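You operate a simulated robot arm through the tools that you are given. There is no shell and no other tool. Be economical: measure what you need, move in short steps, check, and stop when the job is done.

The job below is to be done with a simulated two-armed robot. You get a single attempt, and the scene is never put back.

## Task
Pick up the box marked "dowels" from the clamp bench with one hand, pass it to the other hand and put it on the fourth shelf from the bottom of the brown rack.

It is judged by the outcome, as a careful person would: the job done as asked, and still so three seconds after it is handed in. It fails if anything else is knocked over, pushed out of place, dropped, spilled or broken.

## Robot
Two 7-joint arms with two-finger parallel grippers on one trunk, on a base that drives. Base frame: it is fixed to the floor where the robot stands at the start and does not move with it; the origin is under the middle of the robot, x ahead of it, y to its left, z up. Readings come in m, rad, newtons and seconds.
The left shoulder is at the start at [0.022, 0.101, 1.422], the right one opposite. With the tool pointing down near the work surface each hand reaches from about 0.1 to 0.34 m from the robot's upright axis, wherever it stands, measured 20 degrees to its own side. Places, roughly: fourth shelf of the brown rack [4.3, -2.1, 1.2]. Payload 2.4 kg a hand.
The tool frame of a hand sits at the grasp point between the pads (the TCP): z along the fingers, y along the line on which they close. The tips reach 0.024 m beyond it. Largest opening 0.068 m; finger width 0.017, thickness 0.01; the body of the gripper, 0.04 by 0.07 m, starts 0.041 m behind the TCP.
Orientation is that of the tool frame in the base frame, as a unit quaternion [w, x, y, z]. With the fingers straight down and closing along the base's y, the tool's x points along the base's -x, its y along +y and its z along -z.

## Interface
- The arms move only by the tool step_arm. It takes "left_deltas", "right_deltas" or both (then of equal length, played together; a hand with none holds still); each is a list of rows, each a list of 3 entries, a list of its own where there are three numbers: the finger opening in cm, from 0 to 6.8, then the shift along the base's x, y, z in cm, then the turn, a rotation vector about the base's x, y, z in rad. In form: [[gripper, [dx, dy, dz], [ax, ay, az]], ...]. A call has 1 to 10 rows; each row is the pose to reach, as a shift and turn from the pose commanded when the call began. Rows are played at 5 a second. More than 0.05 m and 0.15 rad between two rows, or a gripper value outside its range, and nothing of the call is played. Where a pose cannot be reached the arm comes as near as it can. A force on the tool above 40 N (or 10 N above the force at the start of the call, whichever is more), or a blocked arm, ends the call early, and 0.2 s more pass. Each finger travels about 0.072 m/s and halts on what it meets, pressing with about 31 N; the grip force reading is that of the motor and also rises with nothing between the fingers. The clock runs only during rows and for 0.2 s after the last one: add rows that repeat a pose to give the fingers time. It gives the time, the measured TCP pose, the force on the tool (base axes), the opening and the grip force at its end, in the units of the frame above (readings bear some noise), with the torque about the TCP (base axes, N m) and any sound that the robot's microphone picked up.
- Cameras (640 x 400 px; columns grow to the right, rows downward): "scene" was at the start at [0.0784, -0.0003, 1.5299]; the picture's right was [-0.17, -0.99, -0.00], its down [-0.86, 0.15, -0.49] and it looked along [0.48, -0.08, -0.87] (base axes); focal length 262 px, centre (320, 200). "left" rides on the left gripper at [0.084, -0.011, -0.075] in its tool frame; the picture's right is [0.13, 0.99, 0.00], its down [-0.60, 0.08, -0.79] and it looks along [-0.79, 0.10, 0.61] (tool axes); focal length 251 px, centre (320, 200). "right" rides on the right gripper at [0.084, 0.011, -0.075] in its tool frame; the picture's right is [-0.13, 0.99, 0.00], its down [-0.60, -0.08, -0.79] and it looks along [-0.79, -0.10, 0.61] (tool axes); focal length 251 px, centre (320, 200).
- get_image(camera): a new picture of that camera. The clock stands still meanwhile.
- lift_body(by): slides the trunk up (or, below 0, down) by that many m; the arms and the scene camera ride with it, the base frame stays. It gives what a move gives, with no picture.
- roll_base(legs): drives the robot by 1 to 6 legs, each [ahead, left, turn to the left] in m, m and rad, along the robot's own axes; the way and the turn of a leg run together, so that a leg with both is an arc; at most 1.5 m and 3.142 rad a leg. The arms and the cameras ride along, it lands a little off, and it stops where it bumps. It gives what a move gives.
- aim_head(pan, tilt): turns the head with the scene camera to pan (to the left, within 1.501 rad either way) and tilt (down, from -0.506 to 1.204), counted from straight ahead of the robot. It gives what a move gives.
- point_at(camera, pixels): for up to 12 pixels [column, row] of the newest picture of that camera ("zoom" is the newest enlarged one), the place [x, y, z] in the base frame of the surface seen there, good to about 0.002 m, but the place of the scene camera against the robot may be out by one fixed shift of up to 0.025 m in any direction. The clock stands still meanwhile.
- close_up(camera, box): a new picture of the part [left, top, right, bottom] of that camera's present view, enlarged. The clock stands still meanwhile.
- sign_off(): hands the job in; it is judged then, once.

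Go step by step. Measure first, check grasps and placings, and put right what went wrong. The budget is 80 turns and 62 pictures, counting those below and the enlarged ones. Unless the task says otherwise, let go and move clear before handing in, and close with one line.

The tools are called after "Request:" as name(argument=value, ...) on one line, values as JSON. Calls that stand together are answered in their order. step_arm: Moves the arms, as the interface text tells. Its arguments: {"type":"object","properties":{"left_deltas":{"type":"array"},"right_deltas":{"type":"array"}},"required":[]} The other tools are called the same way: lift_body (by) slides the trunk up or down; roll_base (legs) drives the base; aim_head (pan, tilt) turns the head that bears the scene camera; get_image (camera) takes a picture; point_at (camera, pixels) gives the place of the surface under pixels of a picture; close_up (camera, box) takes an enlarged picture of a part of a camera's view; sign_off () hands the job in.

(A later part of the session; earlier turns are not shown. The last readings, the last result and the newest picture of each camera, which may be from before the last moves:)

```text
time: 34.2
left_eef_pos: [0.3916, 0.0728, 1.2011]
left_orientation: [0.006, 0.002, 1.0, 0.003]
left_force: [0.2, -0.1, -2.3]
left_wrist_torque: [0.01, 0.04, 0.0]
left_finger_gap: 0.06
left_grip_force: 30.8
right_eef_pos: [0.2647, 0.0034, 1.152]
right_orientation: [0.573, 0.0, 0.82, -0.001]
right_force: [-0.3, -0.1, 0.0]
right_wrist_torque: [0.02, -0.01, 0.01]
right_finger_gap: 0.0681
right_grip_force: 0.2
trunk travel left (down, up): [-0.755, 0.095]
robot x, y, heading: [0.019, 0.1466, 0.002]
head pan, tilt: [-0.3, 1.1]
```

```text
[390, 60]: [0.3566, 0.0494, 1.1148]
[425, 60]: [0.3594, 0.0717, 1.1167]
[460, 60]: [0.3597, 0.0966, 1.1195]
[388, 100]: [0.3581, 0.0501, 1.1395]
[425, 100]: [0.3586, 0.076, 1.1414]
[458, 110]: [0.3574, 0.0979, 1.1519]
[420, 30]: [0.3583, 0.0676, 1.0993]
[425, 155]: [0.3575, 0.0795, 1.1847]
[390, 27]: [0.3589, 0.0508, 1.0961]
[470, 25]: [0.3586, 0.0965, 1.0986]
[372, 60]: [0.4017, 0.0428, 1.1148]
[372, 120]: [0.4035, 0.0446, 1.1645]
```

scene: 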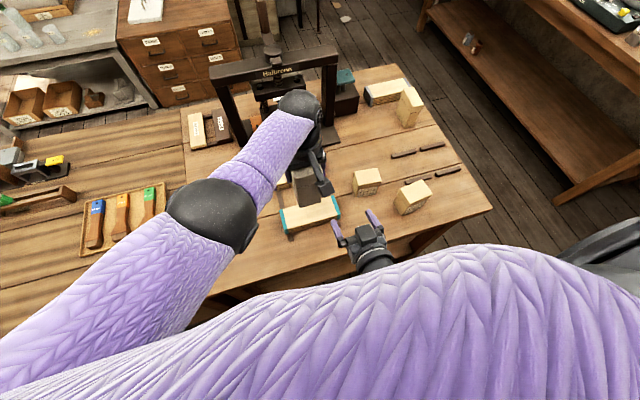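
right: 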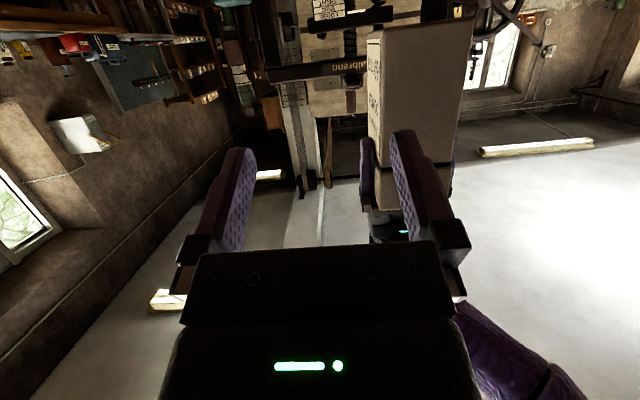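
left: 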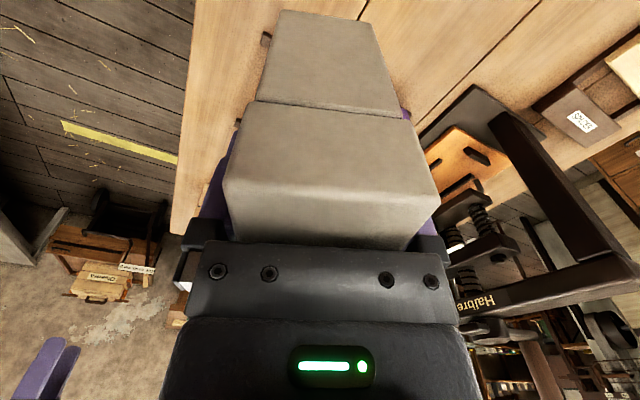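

Near face is at x≈0.358, y centre 0.073, bottom z≈1.095. I'll line up in y first, then advance to 2.4 cm of overlap.

Request:
step_arm(right_deltas=[[6.8, [0, 3.5, 0], [0, 0, 0]], [6.8, [0, 7.0, 0], [0, 0, 0]], [6.8, [2, 7.0, 0], [0, 0, 0]], [6.8, [4, 7.0, 0], [0, 0, 0]], [6.8, [4, 7.0, 0], [0, 0, 0]]])

Request:
get_image(camera="right")

Request:
get_image(camera="left")

```text
time: 35.4
left_eef_pos: [0.3914, 0.074, 1.2009]
left_orientation: [0.006, 0.001, 1.0, 0.003]
left_force: [-0.5, -0.5, -3.9]
left_wrist_torque: [0.0, 0.02, 0.03]
left_finger_gap: 0.0597
left_grip_force: 31.1
right_eef_pos: [0.3058, 0.0718, 1.1521]
right_orientation: [0.573, 0.0, 0.82, 0.0]
right_force: [-0.3, 0.3, -0.4]
right_wrist_torque: [0.01, 0.04, 0.03]
right_finger_gap: 0.0678
right_grip_force: 0.0
trunk travel left (down, up): [-0.755, 0.095]
robot x, y, heading: [0.018, 0.1493, -0.003]
head pan, tilt: [-0.3, 1.1]
```

```text
36 pictures are left
```

right: 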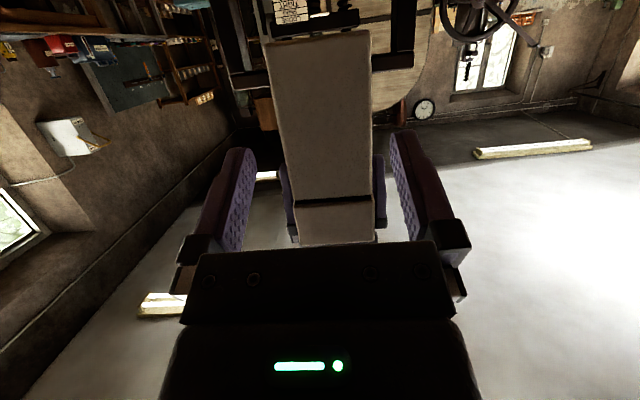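

```text
35 pictures are left
```

left: 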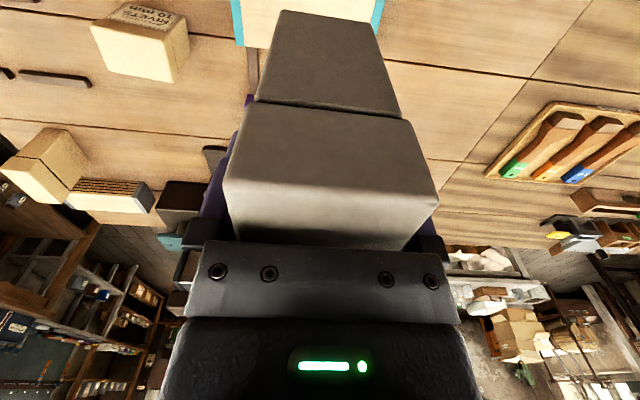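

The box is roughly centred between the right fingers. I'll check its edges for the final y alignment.

Request:
point_at(camera="right", pixels=[[284, 120], [290, 120], [366, 120], [371, 120], [330, 120], [330, 50], [330, 180]])

```text
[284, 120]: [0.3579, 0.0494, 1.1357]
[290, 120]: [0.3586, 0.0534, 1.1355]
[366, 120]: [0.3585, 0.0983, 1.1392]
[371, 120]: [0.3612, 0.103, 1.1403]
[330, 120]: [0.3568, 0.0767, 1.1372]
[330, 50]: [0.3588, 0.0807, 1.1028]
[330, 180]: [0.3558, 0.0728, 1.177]
```

Box centre is y≈0.0745, so I'll shift +0.25 cm and advance 7.6 cm.

Request:
step_arm(right_deltas=[[6.8, [1, 0.25, 0], [0, 0, 0]], [6.8, [2.2, 0.25, 0], [0, 0, 0]], [6.8, [3.4, 0.25, -0.1], [0, 0, 0]], [6.8, [4.6, 0.25, -0.2], [0, 0, 0]], [6.8, [5.8, 0.25, -0.2], [0, 0, 0]], [6.8, [6.8, 0.25, -0.2], [0, 0, 0]], [6.8, [7.6, 0.25, -0.2], [0, 0, 0]], [6.8, [7.6, 0.25, -0.2], [0, 0, 0]]])

Request:
get_image(camera="right")

```text
time: 37.2
left_eef_pos: [0.3905, 0.0739, 1.2023]
left_orientation: [0.006, 0.001, 1.0, 0.002]
left_force: [20.2, 1.0, -9.2]
left_wrist_torque: [-0.02, -0.06, -0.02]
left_finger_gap: 0.0594
left_grip_force: 31.1
right_eef_pos: [0.3824, 0.0756, 1.1508]
right_orientation: [0.573, 0.001, 0.82, -0.002]
right_force: [-19.9, -0.7, 4.6]
right_wrist_torque: [0.03, -0.9, -0.05]
right_finger_gap: 0.0681
right_grip_force: 0.0
trunk travel left (down, up): [-0.755, 0.095]
robot x, y, heading: [0.0177, 0.1499, 0.002]
head pan, tilt: [-0.3, 1.1]
```

```text
34 pictures are left
```

right: 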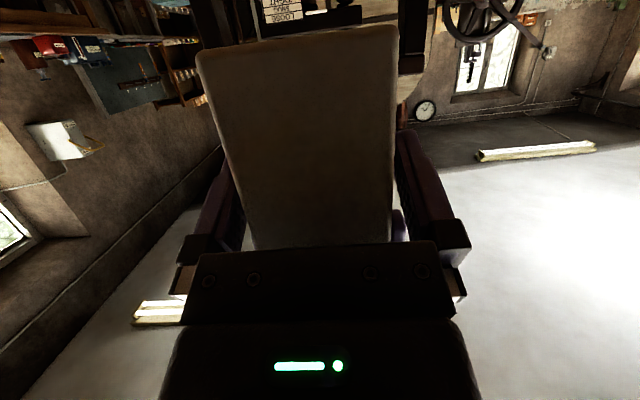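

The palm just touched the lid rim (20 N push). I'll back off 0.6 cm and then close.

Request:
step_arm(right_deltas=[[6.8, [-0.4, 0, 0], [0, 0, 0]], [6.8, [-0.7, 0, 0], [0, 0, 0]], [6.8, [-0.7, 0, 0], [0, 0, 0]]])

Request:
get_image(camera="right")

```text
time: 38.0
left_eef_pos: [0.3905, 0.0737, 1.2017]
left_orientation: [0.004, 0.002, 1.0, 0.002]
left_force: [0.9, -1.2, -3.7]
left_wrist_torque: [0.0, 0.04, 0.02]
left_finger_gap: 0.0598
left_grip_force: 31.4
right_eef_pos: [0.3756, 0.0742, 1.151]
right_orientation: [0.573, 0.0, 0.819, -0.001]
right_force: [0.3, -0.4, -0.6]
right_wrist_torque: [-0.04, 0.01, 0.02]
right_finger_gap: 0.0679
right_grip_force: 0.0
trunk travel left (down, up): [-0.755, 0.095]
robot x, y, heading: [0.0175, 0.1541, 0.0]
head pan, tilt: [-0.3, 1.1]
```

```text
33 pictures are left
```

right: 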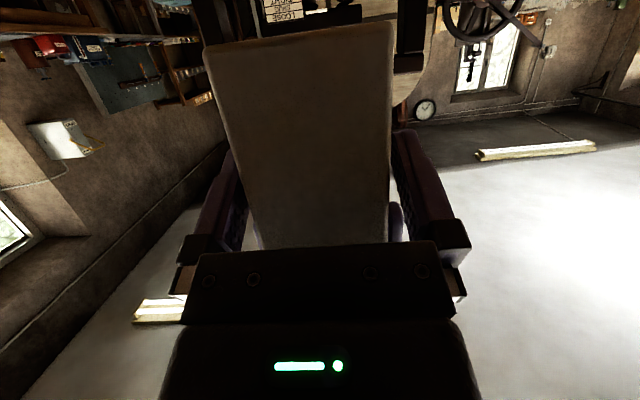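

Contact is released and about 4 cm of finger overlaps the body, below the lid seam. Closing the right hand.

Request:
step_arm(right_deltas=[[5.8, [0, 0, 0], [0, 0, 0]], [4.5, [0, 0, 0], [0, 0, 0]], [4.5, [0, 0, 0], [0, 0, 0]], [4.5, [0, 0, 0], [0, 0, 0]]])

```text
time: 39.0
left_eef_pos: [0.3906, 0.0737, 1.2006]
left_orientation: [0.004, 0.002, 1.0, 0.003]
left_force: [-3.3, 5.0, -1.7]
left_wrist_torque: [-0.14, 0.28, -0.15]
left_finger_gap: 0.06
left_grip_force: 30.8
right_eef_pos: [0.3755, 0.0758, 1.151]
right_orientation: [0.573, 0.0, 0.819, -0.001]
right_force: [4.0, -4.3, 0.8]
right_wrist_torque: [0.4, -0.05, 0.12]
right_finger_gap: 0.06
right_grip_force: 31.7
trunk travel left (down, up): [-0.755, 0.095]
robot x, y, heading: [0.019, 0.1522, 0.005]
head pan, tilt: [-0.3, 1.1]
```

The right hand has a firm grip (0.060, 31.7 N). Now I'll open the left hand and lift it straight off.

Request:
step_arm(left_deltas=[[5.5, [0, 0, 0], [0, 0, 0]], [6.8, [0, 0, 0], [0, 0, 0]], [6.8, [0, 0, 0], [0, 0, 0]]])

Request:
get_image(camera="left")

```text
time: 39.8
left_eef_pos: [0.3906, 0.0735, 1.2014]
left_orientation: [0.005, 0.002, 1.0, 0.002]
left_force: [-0.1, 0.4, -0.3]
left_wrist_torque: [-0.01, 0.0, 0.0]
left_finger_gap: 0.0679
left_grip_force: 0.2
right_eef_pos: [0.3753, 0.0743, 1.1503]
right_orientation: [0.573, -0.001, 0.82, 0.0]
right_force: [-0.5, 1.1, -0.4]
right_wrist_torque: [0.01, 0.06, 0.01]
right_finger_gap: 0.06
right_grip_force: 30.4
trunk travel left (down, up): [-0.755, 0.095]
robot x, y, heading: [0.0197, 0.1543, 0.006]
head pan, tilt: [-0.3, 1.1]
```

```text
32 pictures are left
```

left: 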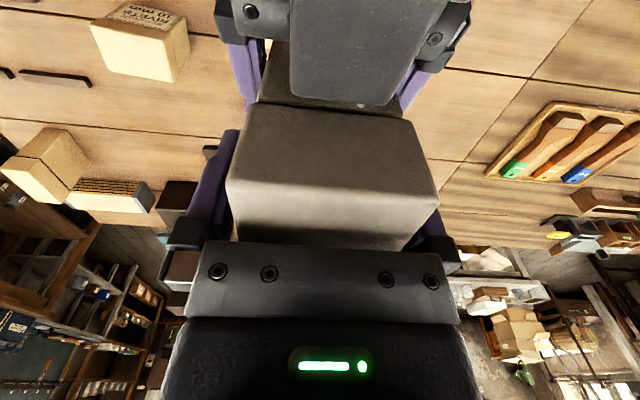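

The left fingers are open and the right hand holds the box. I'll raise the left hand 1.5 cm and check the loads.

Request:
step_arm(left_deltas=[[6.8, [0, 0, 0.7], [0, 0, 0]], [6.8, [0, 0, 1.5], [0, 0, 0]], [6.8, [0, 0, 1.5], [0, 0, 0]]])

Request:
get_image(camera="left")

```text
time: 40.6
left_eef_pos: [0.3905, 0.0739, 1.2165]
left_orientation: [0.005, 0.002, 1.0, 0.003]
left_force: [-0.2, 0.4, -1.0]
left_wrist_torque: [-0.02, -0.01, -0.01]
left_finger_gap: 0.0681
left_grip_force: 0.1
right_eef_pos: [0.3754, 0.0754, 1.1511]
right_orientation: [0.573, -0.001, 0.82, 0.0]
right_force: [-0.6, -0.4, -0.5]
right_wrist_torque: [-0.02, 0.06, -0.01]
right_finger_gap: 0.0601
right_grip_force: 30.7
trunk travel left (down, up): [-0.755, 0.095]
robot x, y, heading: [0.0155, 0.1526, 0.002]
head pan, tilt: [-0.3, 1.1]
```

```text
31 pictures are left
```

left: 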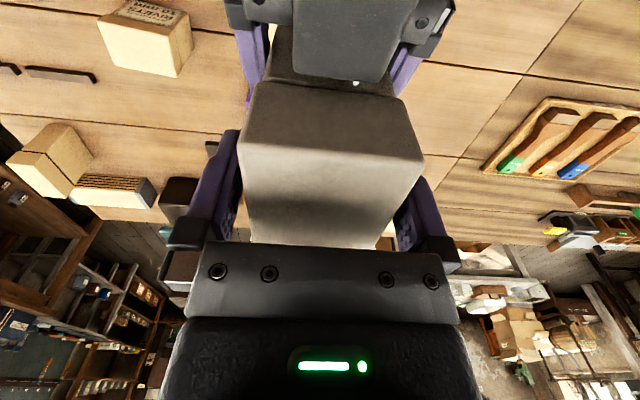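

The left hand is sliding off freely while the box stays in the right hand. I'll continue up and then move away to the left.

Request:
step_arm(left_deltas=[[6.8, [0, 0, 1.5], [0, 0, 0]], [6.8, [0, 0, 3], [0, 0, 0]], [6.8, [0, 0, 4.5], [0, 0, 0]], [6.8, [0, 0, 6], [0, 0, 0]], [6.8, [0, 0, 7.5], [0, 0, 0]], [6.8, [-1, 4, 7.5], [0, 0, 0]], [6.8, [-2, 8, 7.5], [0, 0, 0]], [6.8, [-4, 12, 6], [0, 0, 0]], [6.8, [-7, 15, 3], [0, 0, 0]], [6.8, [-10, 17, 0], [0, 0, 0]]])

Request:
get_image(camera="scene")

```text
refused: row 9 steps farther than a row can; nothing moved
```

```text
30 pictures are left
```

scene: 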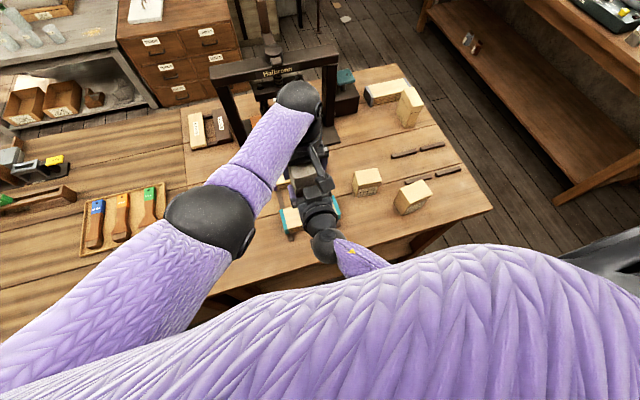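

Row 9 was too long, so nothing moved. I'll resend it with shorter steps.

Request:
step_arm(left_deltas=[[6.8, [0, 0, 1.5], [0, 0, 0]], [6.8, [0, 0, 3], [0, 0, 0]], [6.8, [0, 0, 4.5], [0, 0, 0]], [6.8, [0, 0, 6], [0, 0, 0]], [6.8, [0, 0, 7.5], [0, 0, 0]], [6.8, [-1, 4, 7.5], [0, 0, 0]], [6.8, [-2, 8, 7.5], [0, 0, 0]], [6.8, [-4, 11.5, 6], [0, 0, 0]], [6.8, [-6, 14, 3.5], [0, 0, 0]], [6.8, [-8, 16, 0.5], [0, 0, 0]]])

Request:
get_image(camera="scene")

```text
time: 42.8
left_eef_pos: [0.3085, 0.2345, 1.2216]
left_orientation: [0.005, 0.002, 1.0, 0.002]
left_force: [-0.1, -0.9, 0.1]
left_wrist_torque: [0.04, 0.01, 0.0]
left_finger_gap: 0.0678
left_grip_force: 0.0
right_eef_pos: [0.375, 0.0752, 1.152]
right_orientation: [0.573, 0.0, 0.819, -0.001]
right_force: [0.2, 0.4, 0.1]
right_wrist_torque: [0.02, 0.08, 0.01]
right_finger_gap: 0.0599
right_grip_force: 30.8
trunk travel left (down, up): [-0.755, 0.095]
robot x, y, heading: [0.0236, 0.1496, -0.0]
head pan, tilt: [-0.3, 1.1]
```

```text
29 pictures are left
```

scene: 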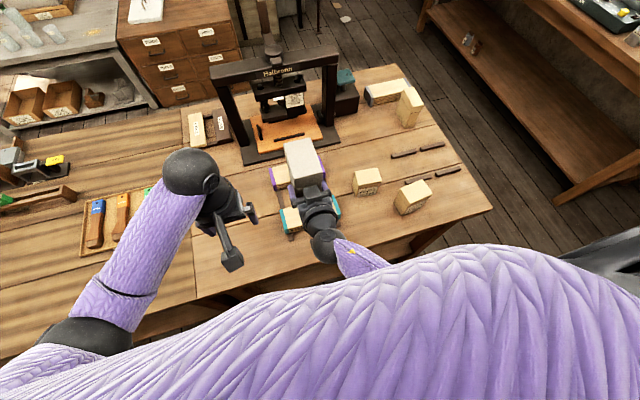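

The handover worked: the box is in the right hand alone. Next I'll measure the aisle for the drive.

Request:
aim_head(pan=-0.65, tilt=0.6)

Request:
get_image(camera="scene")

```text
time: 43.8
left_eef_pos: [0.3107, 0.2325, 1.2217]
left_orientation: [0.006, 0.003, 1.0, 0.003]
left_force: [-0.7, -0.4, -0.4]
left_wrist_torque: [0.01, -0.02, -0.04]
left_finger_gap: 0.0679
left_grip_force: 0.0
right_eef_pos: [0.3751, 0.0747, 1.1516]
right_orientation: [0.572, 0.0, 0.82, -0.001]
right_force: [-0.2, 0.1, -0.4]
right_wrist_torque: [0.04, 0.1, 0.01]
right_finger_gap: 0.0596
right_grip_force: 30.8
trunk travel left (down, up): [-0.755, 0.095]
robot x, y, heading: [0.0198, 0.1537, 0.004]
head pan, tilt: [-0.649, 0.6]
```

```text
28 pictures are left
```

scene: 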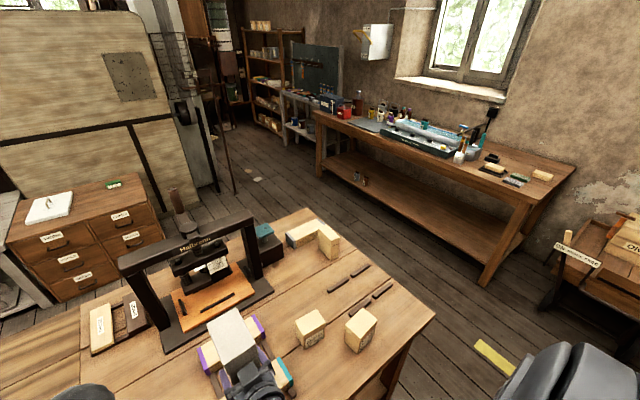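

Request:
point_at(camera="scene", pixels=[[434, 312], [312, 206], [483, 284], [530, 205], [318, 178], [316, 118], [540, 305], [235, 192], [287, 145], [220, 180], [485, 345], [283, 92]])

Request:
close_up(camera="scene", box=[200, 10, 360, 160])

```text
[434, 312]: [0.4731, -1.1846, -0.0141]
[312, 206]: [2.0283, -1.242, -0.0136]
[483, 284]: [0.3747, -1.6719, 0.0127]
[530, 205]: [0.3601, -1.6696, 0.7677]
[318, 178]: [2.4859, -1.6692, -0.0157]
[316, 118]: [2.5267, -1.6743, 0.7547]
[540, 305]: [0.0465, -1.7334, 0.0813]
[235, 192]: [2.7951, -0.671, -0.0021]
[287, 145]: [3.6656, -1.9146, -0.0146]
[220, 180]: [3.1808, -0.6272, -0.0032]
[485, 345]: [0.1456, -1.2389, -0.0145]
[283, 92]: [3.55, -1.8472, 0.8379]
```

```text
2.67 times, centred on (280, 85) of scene
```

zoom: 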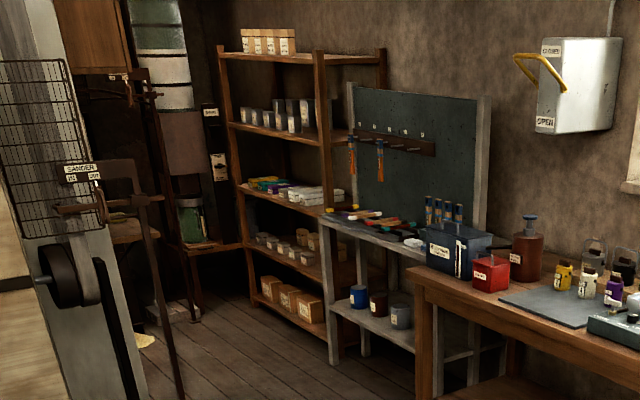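

The aisle runs from y≈-0.53 (bench) to -1.67 (right bench), with a sander post at (2.8,-0.67). I'll back up, strafe right to about y=-1.1, and check.

Request:
roll_base(legs=[[-0.22, 0, 0], [0, -1.25, 0]])

Request:
aim_head(pan=0.0, tilt=0.5)

Request:
get_image(camera="scene")

```text
time: 51.2
left_eef_pos: [0.0917, -0.9915, 1.2222]
left_orientation: [0.005, 0.003, 1.0, 0.003]
left_force: [-0.7, 0.7, -0.4]
left_wrist_torque: [0.0, 0.02, 0.0]
left_finger_gap: 0.068
left_grip_force: 0.2
right_eef_pos: [0.1563, -1.1509, 1.1506]
right_orientation: [0.572, 0.002, 0.82, -0.002]
right_force: [0.0, -0.3, -0.2]
right_wrist_torque: [-0.03, 0.09, 0.02]
right_finger_gap: 0.0599
right_grip_force: 30.9
trunk travel left (down, up): [-0.755, 0.095]
robot x, y, heading: [-0.199, -1.0742, -0.005]
head pan, tilt: [-0.649, 0.6]
```

```text
time: 52.2
left_eef_pos: [0.0926, -0.9895, 1.2204]
left_orientation: [0.005, 0.004, 1.0, 0.003]
left_force: [-0.4, 0.2, 1.2]
left_wrist_torque: [0.0, 0.0, 0.0]
left_finger_gap: 0.0681
left_grip_force: 0.0
right_eef_pos: [0.1569, -1.1497, 1.1518]
right_orientation: [0.572, 0.001, 0.82, -0.002]
right_force: [-0.3, -0.4, 1.5]
right_wrist_torque: [-0.01, 0.08, -0.01]
right_finger_gap: 0.0597
right_grip_force: 31.4
trunk travel left (down, up): [-0.755, 0.095]
robot x, y, heading: [-0.1943, -1.068, -0.003]
head pan, tilt: [0.0, 0.499]
```

```text
26 pictures are left
```

scene: 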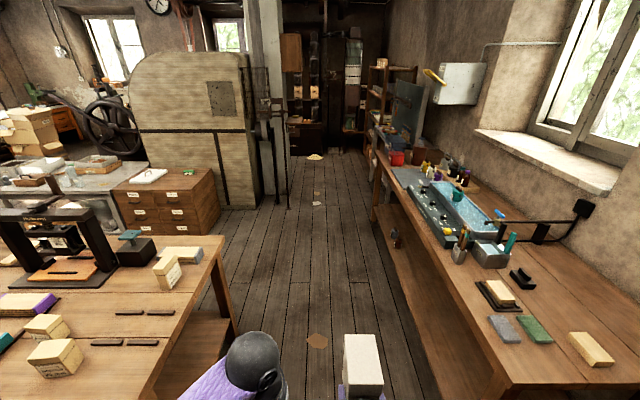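

The box rides well. I'll measure the aisle edges and the floor spots ahead before driving on.

Request:
point_at(camera="scene", pixels=[[222, 240], [163, 390], [376, 155], [480, 375], [317, 340], [316, 203], [315, 157], [290, 200], [262, 205], [372, 130], [440, 70], [343, 120]])

Request:
close_up(camera="scene", box=[240, 100, 400, 220])

```text
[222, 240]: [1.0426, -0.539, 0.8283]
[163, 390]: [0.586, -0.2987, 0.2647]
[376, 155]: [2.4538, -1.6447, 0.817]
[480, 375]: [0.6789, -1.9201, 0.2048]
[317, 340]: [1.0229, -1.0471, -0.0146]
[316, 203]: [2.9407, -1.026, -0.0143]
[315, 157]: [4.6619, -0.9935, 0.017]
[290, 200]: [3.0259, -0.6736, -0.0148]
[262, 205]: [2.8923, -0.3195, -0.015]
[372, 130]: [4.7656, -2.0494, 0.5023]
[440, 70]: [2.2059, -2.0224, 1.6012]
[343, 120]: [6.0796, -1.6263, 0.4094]
```

```text
3.33 times, centred on (320, 160) of scene
```

zoom: 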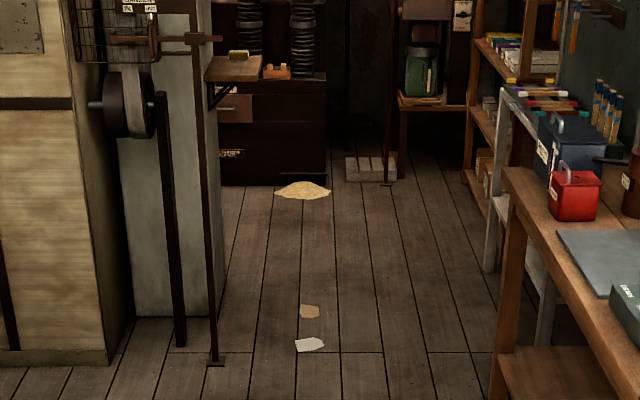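

The aisle is clear apart from flat paper scraps; a sawdust pile sits at (4.66,-0.99), which I'll stay short of. Driving ahead to x≈3.8.

Request:
roll_base(legs=[[1.5, -0.04, 0], [1.5, -0.04, 0], [1.0, 0, 0]])

Request:
aim_head(pan=-1.2, tilt=0.4)

Request:
get_image(camera="scene")

```text
refused: leg 1 is longer than a leg can be; nothing moved
```

```text
time: 53.6
left_eef_pos: [0.0924, -0.9906, 1.2209]
left_orientation: [0.005, 0.003, 1.0, 0.003]
left_force: [0.7, -1.2, 0.0]
left_wrist_torque: [0.0, 0.03, -0.01]
left_finger_gap: 0.068
left_grip_force: 0.0
right_eef_pos: [0.1571, -1.1497, 1.1507]
right_orientation: [0.573, 0.002, 0.819, -0.002]
right_force: [0.5, -0.7, -0.5]
right_wrist_torque: [-0.01, 0.11, 0.0]
right_finger_gap: 0.0599
right_grip_force: 31.0
trunk travel left (down, up): [-0.755, 0.095]
robot x, y, heading: [-0.1984, -1.0678, -0.004]
head pan, tilt: [-1.201, 0.4]
```

```text
24 pictures are left
```

scene: 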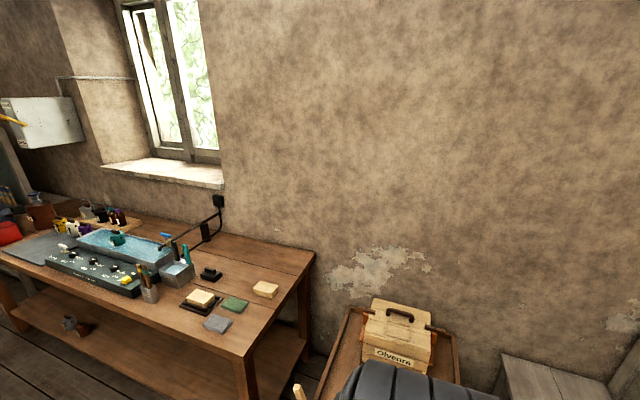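

The leg was a hair too long and nothing moved. I'll resend with legs of 1.35 m.

Request:
roll_base(legs=[[1.35, -0.03, 0], [1.35, -0.04, 0], [1.3, 0, 0]])

Request:
get_image(camera="scene")

```text
time: 72.8
left_eef_pos: [4.0789, -1.0383, 1.2202]
left_orientation: [0.006, -0.014, 1.0, 0.002]
left_force: [-0.1, 0.3, -0.4]
left_wrist_torque: [-0.04, 0.01, -0.02]
left_finger_gap: 0.0675
left_grip_force: 0.1
right_eef_pos: [4.1494, -1.1941, 1.1503]
right_orientation: [0.573, -0.013, 0.819, 0.008]
right_force: [-0.6, 0.5, 0.0]
right_wrist_torque: [0.01, 0.07, 0.01]
right_finger_gap: 0.06
right_grip_force: 31.1
trunk travel left (down, up): [-0.755, 0.095]
robot x, y, heading: [3.7924, -1.13, 0.03]
head pan, tilt: [-1.201, 0.4]
```

```text
23 pictures are left
```

scene: 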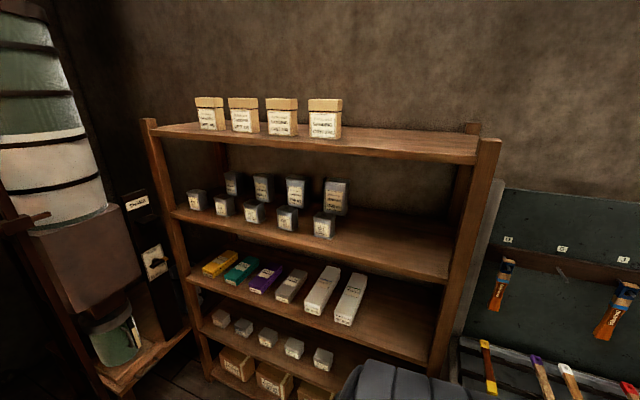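

The fourth shelf (with the small tins at rows 180–235) has free space on its right, around (390,240). I'll measure it.

Request:
point_at(camera="scene", pixels=[[390, 245], [420, 265], [370, 225], [440, 277], [330, 232], [350, 258], [400, 215], [340, 210], [440, 160], [300, 143], [455, 262], [420, 279]])

Request:
close_up(camera="scene", box=[290, 120, 490, 300])

```text
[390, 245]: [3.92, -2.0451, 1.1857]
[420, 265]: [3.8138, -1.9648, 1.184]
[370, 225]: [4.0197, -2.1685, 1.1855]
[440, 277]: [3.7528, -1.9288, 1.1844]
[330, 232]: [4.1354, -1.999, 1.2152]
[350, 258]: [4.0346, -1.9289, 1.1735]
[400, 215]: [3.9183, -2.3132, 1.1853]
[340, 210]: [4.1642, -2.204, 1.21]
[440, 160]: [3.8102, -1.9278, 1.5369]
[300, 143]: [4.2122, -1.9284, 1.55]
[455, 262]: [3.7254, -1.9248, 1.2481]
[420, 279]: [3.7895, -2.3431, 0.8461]
```

```text
2.22 times, centred on (390, 210) of scene
```

zoom: 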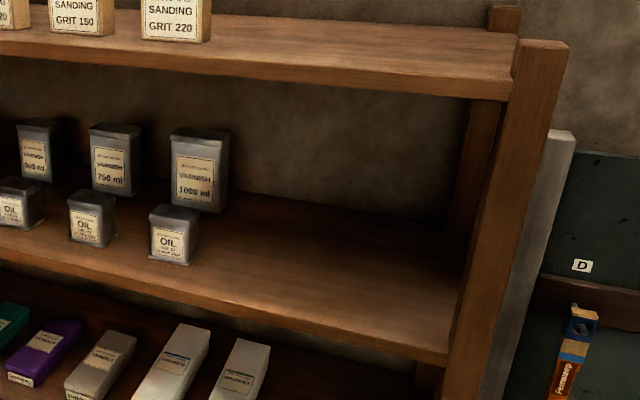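

Shelf 4's surface is at about z 1.199 (corrected), front edge y≈-1.929, free between x≈3.75 and 4.09. I'll turn to face the rack, sidestep to line the box up with x≈3.92, and raise the trunk.

Request:
roll_base(legs=[[0, 0, -1.6], [0.15, 0.2, 0]])

Request:
lift_body(by=0.09)

Request:
aim_head(pan=0.0, tilt=0.6)

Request:
get_image(camera="scene")

```text
time: 78.6
left_eef_pos: [4.0741, -1.5689, 1.2207]
left_orientation: [0.005, 0.708, 0.706, -0.001]
left_force: [0.1, 0.2, 0.2]
left_wrist_torque: [0.01, 0.02, -0.01]
left_finger_gap: 0.068
left_grip_force: 0.1
right_eef_pos: [3.9149, -1.6343, 1.1518]
right_orientation: [0.404, 0.58, 0.579, -0.406]
right_force: [0.0, -0.3, 0.7]
right_wrist_torque: [0.09, -0.03, 0.02]
right_finger_gap: 0.0597
right_grip_force: 31.2
trunk travel left (down, up): [-0.755, 0.095]
robot x, y, heading: [3.9952, -1.2801, -1.572]
head pan, tilt: [-1.201, 0.4]
```

```text
time: 79.8
left_eef_pos: [4.074, -1.5682, 1.3112]
left_orientation: [0.006, 0.708, 0.706, -0.001]
left_force: [0.2, 0.1, 0.6]
left_wrist_torque: [-0.02, -0.02, 0.02]
left_finger_gap: 0.0681
left_grip_force: 0.1
right_eef_pos: [3.9141, -1.6334, 1.2406]
right_orientation: [0.404, 0.58, 0.579, -0.406]
right_force: [0.3, -0.7, -3.5]
right_wrist_torque: [0.05, 0.02, 0.01]
right_finger_gap: 0.0599
right_grip_force: 31.7
trunk travel left (down, up): [-0.845, 0.005]
robot x, y, heading: [3.9921, -1.2828, -1.563]
head pan, tilt: [-1.201, 0.4]
```

```text
time: 81.2
left_eef_pos: [4.0743, -1.5684, 1.3114]
left_orientation: [0.006, 0.708, 0.706, -0.002]
left_force: [-0.2, 0.4, -0.2]
left_wrist_torque: [0.01, 0.0, 0.0]
left_finger_gap: 0.068
left_grip_force: 0.1
right_eef_pos: [3.9143, -1.6347, 1.2411]
right_orientation: [0.404, 0.58, 0.579, -0.406]
right_force: [0.0, -0.4, -3.8]
right_wrist_torque: [0.11, 0.0, 0.01]
right_finger_gap: 0.0596
right_grip_force: 31.3
trunk travel left (down, up): [-0.845, 0.005]
robot x, y, heading: [3.9947, -1.2764, -1.574]
head pan, tilt: [0.0, 0.6]
```

```text
21 pictures are left
```

scene: 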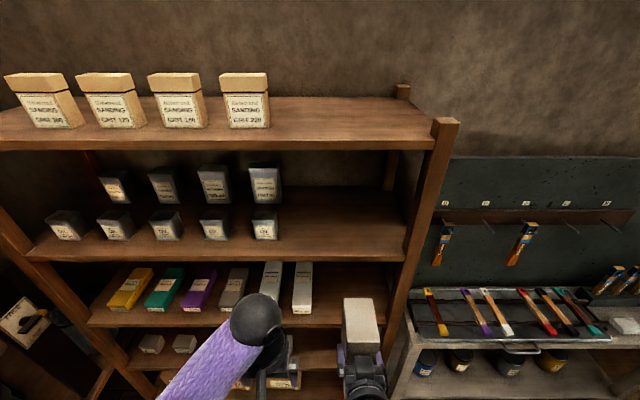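

The box is held at about x 3.915 in front of the free part of the shelf. I'll pull the left hand back and raise the right so the box bottom clears the shelf.

Request:
step_arm(left_deltas=[[6.8, [0, 2, 0], [0, 0, 0]], [6.8, [0, 4, 0], [0, 0, 0]], [6.8, [0, 6, 0], [0, 0, 0]], [6.8, [0, 6, 0], [0, 0, 0]]], right_deltas=[[4.5, [0, 0, 1.5], [0, 0, 0]], [4.5, [0, 0, 3.5], [0, 0, 0]], [4.5, [0, 0, 5], [0, 0, 0]], [4.5, [0, 0, 5], [0, 0, 0]]])

Request:
get_image(camera="scene")

Request:
get_image(camera="right")

```text
time: 82.2
left_eef_pos: [4.0745, -1.5101, 1.3102]
left_orientation: [0.004, 0.708, 0.706, -0.002]
left_force: [-0.4, 0.4, 0.0]
left_wrist_torque: [0.04, -0.01, -0.02]
left_finger_gap: 0.0679
left_grip_force: 0.0
right_eef_pos: [3.9155, -1.6348, 1.2895]
right_orientation: [0.404, 0.579, 0.58, -0.406]
right_force: [-0.9, -0.6, -3.2]
right_wrist_torque: [0.07, 0.01, 0.02]
right_finger_gap: 0.0597
right_grip_force: 30.8
trunk travel left (down, up): [-0.845, 0.005]
robot x, y, heading: [3.9901, -1.2788, -1.57]
head pan, tilt: [0.0, 0.6]
```

```text
20 pictures are left
```

scene: 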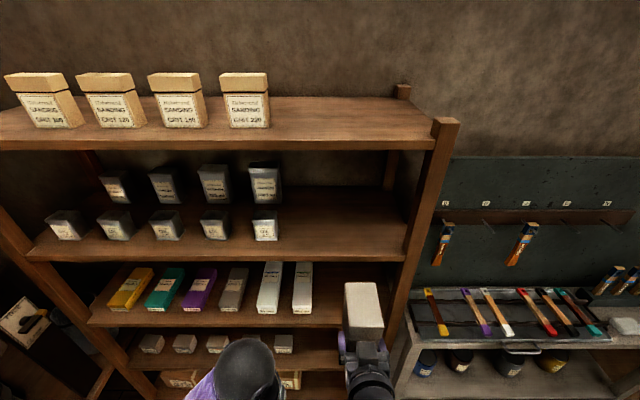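

```text
19 pictures are left
```

right: 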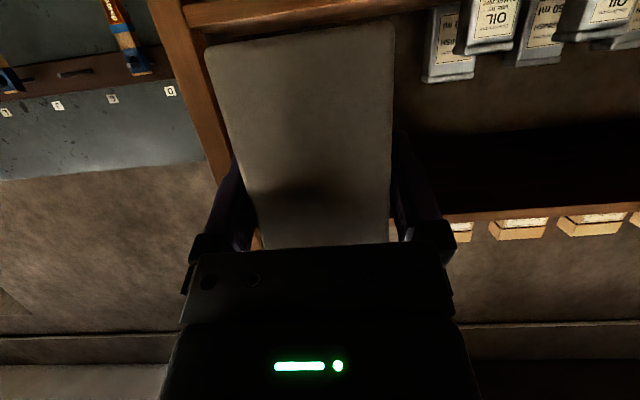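

From the right wrist camera (inverted view) I can compare the box bottom at row 45 with the shelf edge at row 10 in one frame.

Request:
point_at(camera="right", pixels=[[230, 12], [300, 6], [380, 8], [250, 30], [300, 35], [170, 40], [200, 110], [230, 60], [370, 60], [430, 75], [300, 60], [450, 60]])

Request:
point_at(camera="scene", pixels=[[330, 230], [300, 255], [402, 240], [346, 290], [379, 290], [365, 340], [275, 235], [370, 210]])

```text
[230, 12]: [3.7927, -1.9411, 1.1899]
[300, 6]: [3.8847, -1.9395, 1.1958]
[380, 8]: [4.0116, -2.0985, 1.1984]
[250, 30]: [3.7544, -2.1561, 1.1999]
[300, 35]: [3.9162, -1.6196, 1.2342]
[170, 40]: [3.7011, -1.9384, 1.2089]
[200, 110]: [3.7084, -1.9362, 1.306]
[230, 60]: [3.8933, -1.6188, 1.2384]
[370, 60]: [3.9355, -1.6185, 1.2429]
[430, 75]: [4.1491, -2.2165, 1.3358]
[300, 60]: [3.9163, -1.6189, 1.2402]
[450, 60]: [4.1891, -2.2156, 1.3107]
```

```text
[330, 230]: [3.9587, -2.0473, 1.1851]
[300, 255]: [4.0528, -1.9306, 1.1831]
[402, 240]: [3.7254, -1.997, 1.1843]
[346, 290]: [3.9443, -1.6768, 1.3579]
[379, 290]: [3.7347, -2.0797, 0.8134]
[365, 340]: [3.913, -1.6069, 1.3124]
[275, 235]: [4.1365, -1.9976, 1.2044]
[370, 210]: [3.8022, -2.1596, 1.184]
```

Shelf surface is at z≈1.199, front edge y≈-1.94; the box bottom is at ≈1.233 and its near face at y≈-1.619. I'll roll 0.24 m ahead, then finish with the arm.

Request:
roll_base(legs=[[0.24, 0, 0]])

Request:
get_image(camera="right")

Request:
get_image(camera="scene")

```text
time: 84.0
left_eef_pos: [4.0755, -1.7482, 1.3117]
left_orientation: [0.005, 0.707, 0.707, -0.001]
left_force: [0.3, -0.4, -1.3]
left_wrist_torque: [-0.01, 0.0, -0.02]
left_finger_gap: 0.0681
left_grip_force: 0.0
right_eef_pos: [3.9152, -1.8738, 1.2903]
right_orientation: [0.404, 0.58, 0.58, -0.406]
right_force: [0.2, -1.0, -4.4]
right_wrist_torque: [0.12, 0.03, 0.03]
right_finger_gap: 0.0597
right_grip_force: 30.9
trunk travel left (down, up): [-0.845, 0.005]
robot x, y, heading: [3.9908, -1.5185, -1.566]
head pan, tilt: [0.0, 0.6]
```

```text
18 pictures are left
```

right: 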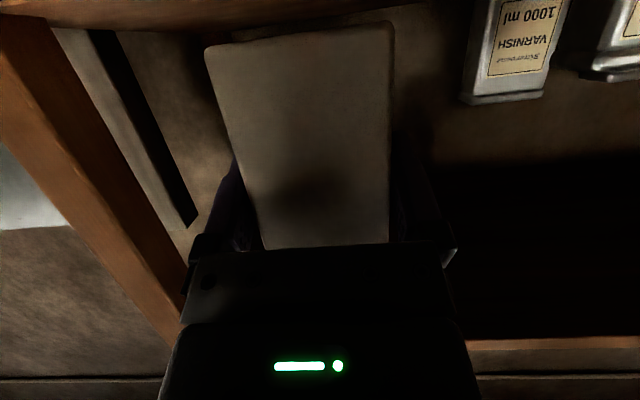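

```text
17 pictures are left
```

scene: 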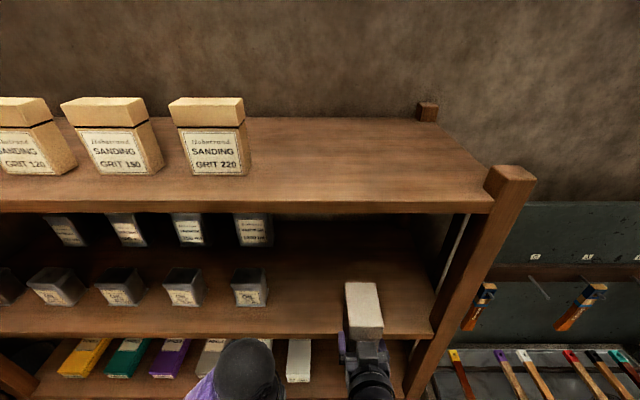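

The box is entering the shelf opening with clearance all round. I'll extend the arm 10 cm further in.

Request:
step_arm(right_deltas=[[4.5, [0, -2, 0], [0, 0, 0]], [4.5, [0, -4, 0], [0, 0, 0]], [4.5, [0, -6, 0], [0, 0, 0]], [4.5, [0, -8, 0], [0, 0, 0]], [4.5, [0, -10.3, 0], [0, 0, 0]], [4.5, [0, -10.3, 0], [0, 0, 0]]])

Request:
get_image(camera="right")

Request:
get_image(camera="scene")

```text
time: 85.4
left_eef_pos: [4.075, -1.7477, 1.3124]
left_orientation: [0.006, 0.708, 0.707, -0.001]
left_force: [0.1, -0.4, -0.9]
left_wrist_torque: [-0.02, -0.01, -0.03]
left_finger_gap: 0.068
left_grip_force: 0.0
right_eef_pos: [3.9101, -1.9755, 1.287]
right_orientation: [0.399, 0.577, 0.583, -0.409]
right_force: [0.0, -0.5, -4.4]
right_wrist_torque: [0.08, 0.0, 0.0]
right_finger_gap: 0.0601
right_grip_force: 31.0
trunk travel left (down, up): [-0.845, 0.005]
robot x, y, heading: [3.9959, -1.5201, -1.569]
head pan, tilt: [0.0, 0.6]
```

```text
16 pictures are left
```

right: 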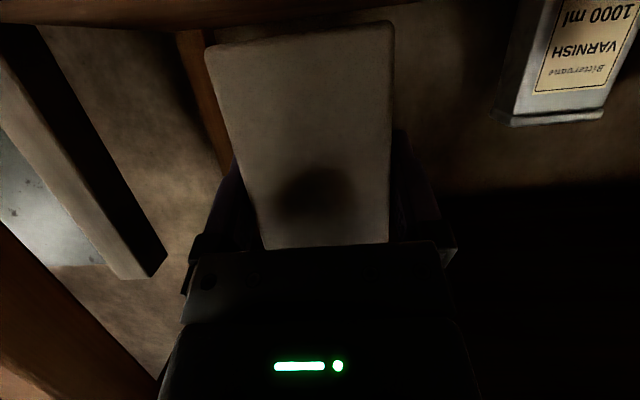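

```text
15 pictures are left
```

scene: 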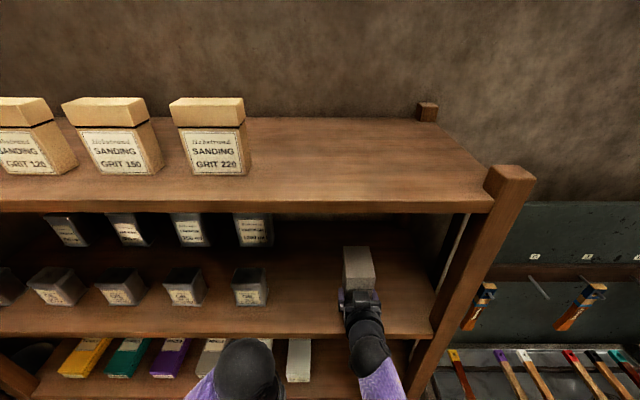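

The box is fully above the shelf (TCP y=-1.976). The arm is near its reach limit, so I'll lower with the trunk; first I'll measure the bottom clearance.

Request:
point_at(camera="right", pixels=[[300, 38], [230, 52], [380, 40], [300, 10], [380, 8], [150, 20], [300, 100], [250, 15]])

Request:
lift_body(by=-0.015)

```text
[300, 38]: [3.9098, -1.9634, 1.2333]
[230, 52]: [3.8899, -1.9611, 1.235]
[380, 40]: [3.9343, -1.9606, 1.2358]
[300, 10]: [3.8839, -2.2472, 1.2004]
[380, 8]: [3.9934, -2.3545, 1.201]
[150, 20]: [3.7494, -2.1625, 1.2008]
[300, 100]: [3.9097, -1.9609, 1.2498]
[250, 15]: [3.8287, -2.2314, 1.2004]
```

```text
time: 86.0
left_eef_pos: [4.075, -1.748, 1.297]
left_orientation: [0.006, 0.708, 0.706, -0.002]
left_force: [1.1, -0.3, 0.0]
left_wrist_torque: [0.0, -0.01, 0.01]
left_finger_gap: 0.068
left_grip_force: 0.1
right_eef_pos: [3.8624, -1.9732, 1.2614]
right_orientation: [0.36, 0.56, 0.601, -0.442]
right_force: [0.2, 0.6, -3.2]
right_wrist_torque: [0.1, 0.0, 0.01]
right_finger_gap: 0.0599
right_grip_force: 31.5
trunk travel left (down, up): [-0.83, 0.02]
robot x, y, heading: [3.9924, -1.5165, -1.565]
head pan, tilt: [0.0, 0.6]
```

The arm sagged at its reach limit: TCP shifted to x 3.862 and tilted. I'll draw the hand back 5 cm and up to restore the pose, then bring the base closer instead.

Request:
step_arm(right_deltas=[[4.5, [0, 1, 1.5], [0, 0, 0]], [4.5, [0, 2, 2], [0, 0, 0]], [4.5, [0, 3.5, 2], [0, 0, 0]], [4.5, [0, 5, 2], [0, 0, 0]], [4.5, [0, 6, 2], [0, 0, 0]], [4.5, [0, 6, 2], [0, 0, 0]]])

Request:
get_image(camera="right")

```text
time: 87.6
left_eef_pos: [4.0753, -1.7478, 1.2965]
left_orientation: [0.005, 0.708, 0.706, -0.002]
left_force: [-0.5, 0.1, -0.8]
left_wrist_torque: [0.02, 0.01, -0.01]
left_finger_gap: 0.068
left_grip_force: 0.1
right_eef_pos: [3.875, -1.9209, 1.2908]
right_orientation: [0.37, 0.551, 0.602, -0.443]
right_force: [-0.5, 0.3, -3.5]
right_wrist_torque: [0.09, 0.03, 0.01]
right_finger_gap: 0.0599
right_grip_force: 31.0
trunk travel left (down, up): [-0.83, 0.02]
robot x, y, heading: [3.9952, -1.5183, -1.569]
head pan, tilt: [0.0, 0.6]
stopped in row 6 (right hand): the arm was blocked; the commanded pose is now the measured one
```

```text
14 pictures are left
```

right: 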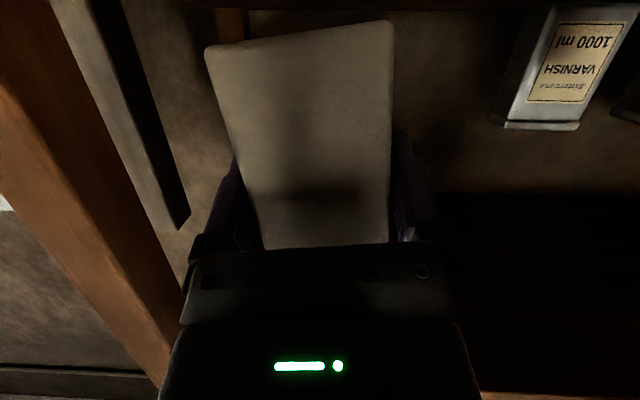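

The arm reports blocked with little tool force, so an arm link may be touching something. Looking to the right to see the elbow.

Request:
aim_head(pan=-0.4, tilt=0.95)

Request:
get_image(camera="scene")

```text
time: 88.5
left_eef_pos: [4.0757, -1.7477, 1.2962]
left_orientation: [0.006, 0.708, 0.706, -0.002]
left_force: [0.6, 0.0, 0.8]
left_wrist_torque: [-0.01, 0.0, 0.04]
left_finger_gap: 0.0679
left_grip_force: 0.0
right_eef_pos: [3.8762, -1.9205, 1.2912]
right_orientation: [0.37, 0.552, 0.601, -0.444]
right_force: [-0.1, -0.1, -2.5]
right_wrist_torque: [0.07, 0.02, -0.03]
right_finger_gap: 0.0597
right_grip_force: 31.2
trunk travel left (down, up): [-0.83, 0.02]
robot x, y, heading: [3.9904, -1.5179, -1.572]
head pan, tilt: [-0.4, 0.949]
```

```text
13 pictures are left
```

scene: 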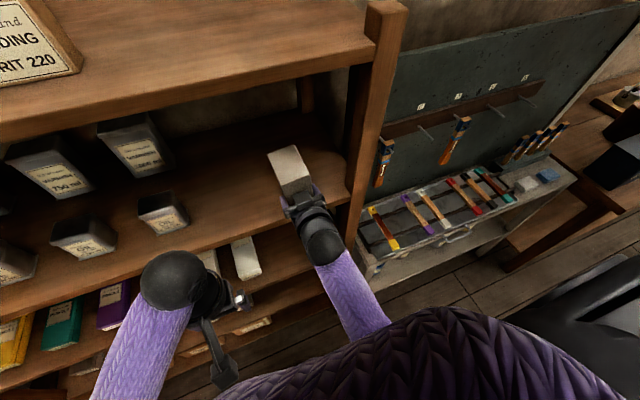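

Nothing external is touching; the hand has just rolled about 0.12 rad around the approach axis. I'll pull it back slightly and undo the roll.

Request:
step_arm(right_deltas=[[4.5, [0.5, 1, 0], [0, 0, 0]], [4.5, [1.2, 2, 0], [0, -0.03, 0]], [4.5, [2, 3, 0], [0, -0.06, 0]], [4.5, [3, 4, 0], [0, -0.09, 0]], [4.5, [3.8, 5, 0], [0, -0.124, 0]], [4.5, [3.8, 5, 0], [0, -0.124, 0]]])

```text
time: 89.8
left_eef_pos: [4.0748, -1.7488, 1.2954]
left_orientation: [0.005, 0.707, 0.707, -0.001]
left_force: [0.1, -0.2, 0.3]
left_wrist_torque: [0.0, -0.02, 0.0]
left_finger_gap: 0.068
left_grip_force: 0.1
right_eef_pos: [3.8769, -1.8728, 1.2855]
right_orientation: [0.375, 0.538, 0.61, -0.444]
right_force: [0.4, 0.6, -3.5]
right_wrist_torque: [0.13, 0.01, 0.02]
right_finger_gap: 0.0601
right_grip_force: 31.2
trunk travel left (down, up): [-0.83, 0.02]
robot x, y, heading: [3.995, -1.5184, -1.573]
head pan, tilt: [-0.4, 0.949]
stopped in row 6 (right hand): the arm was blocked; the commanded pose is now the measured one
```

The hand moves freely in y but not in +x or roll, so the elbow may be caught in an odd posture. I'll look straight at the right arm.

Request:
aim_head(pan=-0.9, tilt=1.2)

Request:
get_image(camera="scene")

Request:
get_image(camera="left")

```text
time: 90.7
left_eef_pos: [4.075, -1.7486, 1.2966]
left_orientation: [0.006, 0.708, 0.707, -0.001]
left_force: [0.6, -0.5, 0.1]
left_wrist_torque: [-0.01, -0.01, 0.01]
left_finger_gap: 0.0681
left_grip_force: 0.2
right_eef_pos: [3.8774, -1.8737, 1.2875]
right_orientation: [0.376, 0.539, 0.609, -0.445]
right_force: [-0.2, -0.4, -3.5]
right_wrist_torque: [0.12, -0.01, -0.01]
right_finger_gap: 0.0602
right_grip_force: 30.4
trunk travel left (down, up): [-0.83, 0.02]
robot x, y, heading: [3.9907, -1.5182, -1.573]
head pan, tilt: [-0.901, 1.201]
```

```text
12 pictures are left
```

scene: 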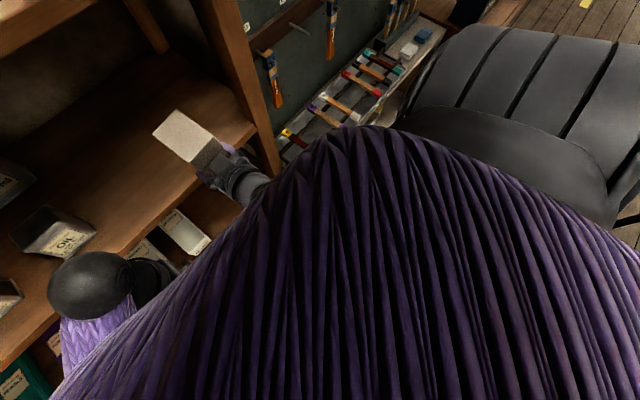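

```text
11 pictures are left
```

left: 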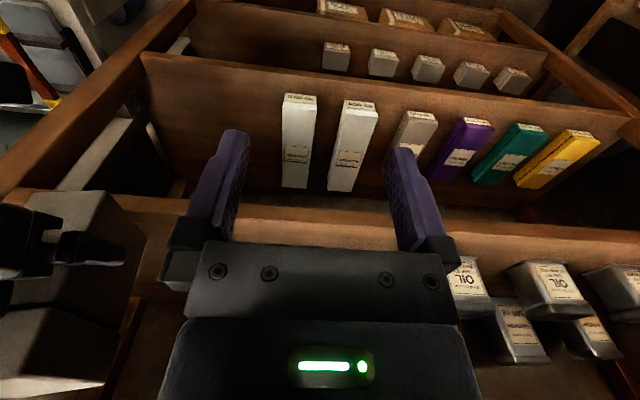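

Everything is intact, but the right elbow seems tucked against the chest. I'll back out of the rack and free the arm there, where there's room.

Request:
roll_base(legs=[[-0.25, 0, 0]])

Request:
step_arm(right_deltas=[[4.5, [-1.5, 0, -1], [0, 0, 0]], [4.5, [-3, 0, -2], [0, 0, 0]], [4.5, [-4.5, 0, -3.5], [0, 0, 0]], [4.5, [-6, 0, -5], [0, -0.04, 0]], [4.5, [-6, 0, -6], [0, -0.08, 0]], [4.5, [-6, 0, -6], [0, -0.124, 0]], [4.5, [-6, 0, -6], [0, -0.124, 0]]])

```text
time: 92.6
left_eef_pos: [4.0731, -1.4953, 1.297]
left_orientation: [0.006, 0.708, 0.707, -0.001]
left_force: [0.3, -0.1, 0.2]
left_wrist_torque: [0.02, -0.05, -0.03]
left_finger_gap: 0.068
left_grip_force: 0.1
right_eef_pos: [3.877, -1.6195, 1.2869]
right_orientation: [0.377, 0.538, 0.608, -0.445]
right_force: [1.2, 0.1, -3.0]
right_wrist_torque: [0.09, 0.02, -0.02]
right_finger_gap: 0.0597
right_grip_force: 30.6
trunk travel left (down, up): [-0.83, 0.02]
robot x, y, heading: [3.9906, -1.2622, -1.569]
head pan, tilt: [-0.901, 1.201]
```

```text
time: 94.2
left_eef_pos: [4.0739, -1.4953, 1.297]
left_orientation: [0.005, 0.708, 0.707, -0.002]
left_force: [-0.3, 0.1, -0.1]
left_wrist_torque: [0.0, 0.02, -0.02]
left_finger_gap: 0.0683
left_grip_force: 0.1
right_eef_pos: [3.8168, -1.6209, 1.227]
right_orientation: [0.413, 0.565, 0.585, -0.409]
right_force: [0.5, 0.3, -3.5]
right_wrist_torque: [0.1, -0.01, 0.03]
right_finger_gap: 0.0599
right_grip_force: 31.1
trunk travel left (down, up): [-0.83, 0.02]
robot x, y, heading: [3.9963, -1.2638, -1.568]
head pan, tilt: [-0.901, 1.201]
```

The arm is free again at this more outward position. I'll square the orientation and raise the hand with arm and trunk, staying outside the rack.

Request:
lift_body(by=0.02)

Request:
step_arm(right_deltas=[[4.5, [0, 0, 1.5], [0.01, -0.005, -0.014]], [4.5, [0, 0, 3], [0.022, -0.009, -0.028]], [4.5, [0, 0, 4.2], [0.022, -0.009, -0.028]], [4.5, [0, 0, 4.2], [0.022, -0.009, -0.028]]])

```text
time: 94.8
left_eef_pos: [4.0737, -1.4954, 1.3161]
left_orientation: [0.006, 0.708, 0.707, -0.002]
left_force: [-1.0, 0.2, -0.6]
left_wrist_torque: [-0.03, 0.01, 0.03]
left_finger_gap: 0.0679
left_grip_force: 0.0
right_eef_pos: [3.8166, -1.6209, 1.2463]
right_orientation: [0.413, 0.565, 0.585, -0.41]
right_force: [0.1, 0.1, -3.4]
right_wrist_torque: [0.07, 0.0, 0.02]
right_finger_gap: 0.06
right_grip_force: 31.4
trunk travel left (down, up): [-0.85, 0.0]
robot x, y, heading: [3.992, -1.2662, -1.575]
head pan, tilt: [-0.901, 1.201]
```

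```text
time: 95.8
left_eef_pos: [4.0738, -1.4959, 1.3155]
left_orientation: [0.006, 0.708, 0.706, -0.002]
left_force: [-0.5, -0.8, -0.2]
left_wrist_torque: [0.0, 0.01, -0.01]
left_finger_gap: 0.0679
left_grip_force: 0.0
right_eef_pos: [3.8185, -1.6227, 1.2889]
right_orientation: [0.404, 0.579, 0.579, -0.407]
right_force: [0.0, 0.2, -3.9]
right_wrist_torque: [0.14, -0.01, 0.0]
right_finger_gap: 0.0598
right_grip_force: 31.0
trunk travel left (down, up): [-0.85, 0.0]
robot x, y, heading: [3.9881, -1.2623, -1.565]
head pan, tilt: [-0.901, 1.201]
```

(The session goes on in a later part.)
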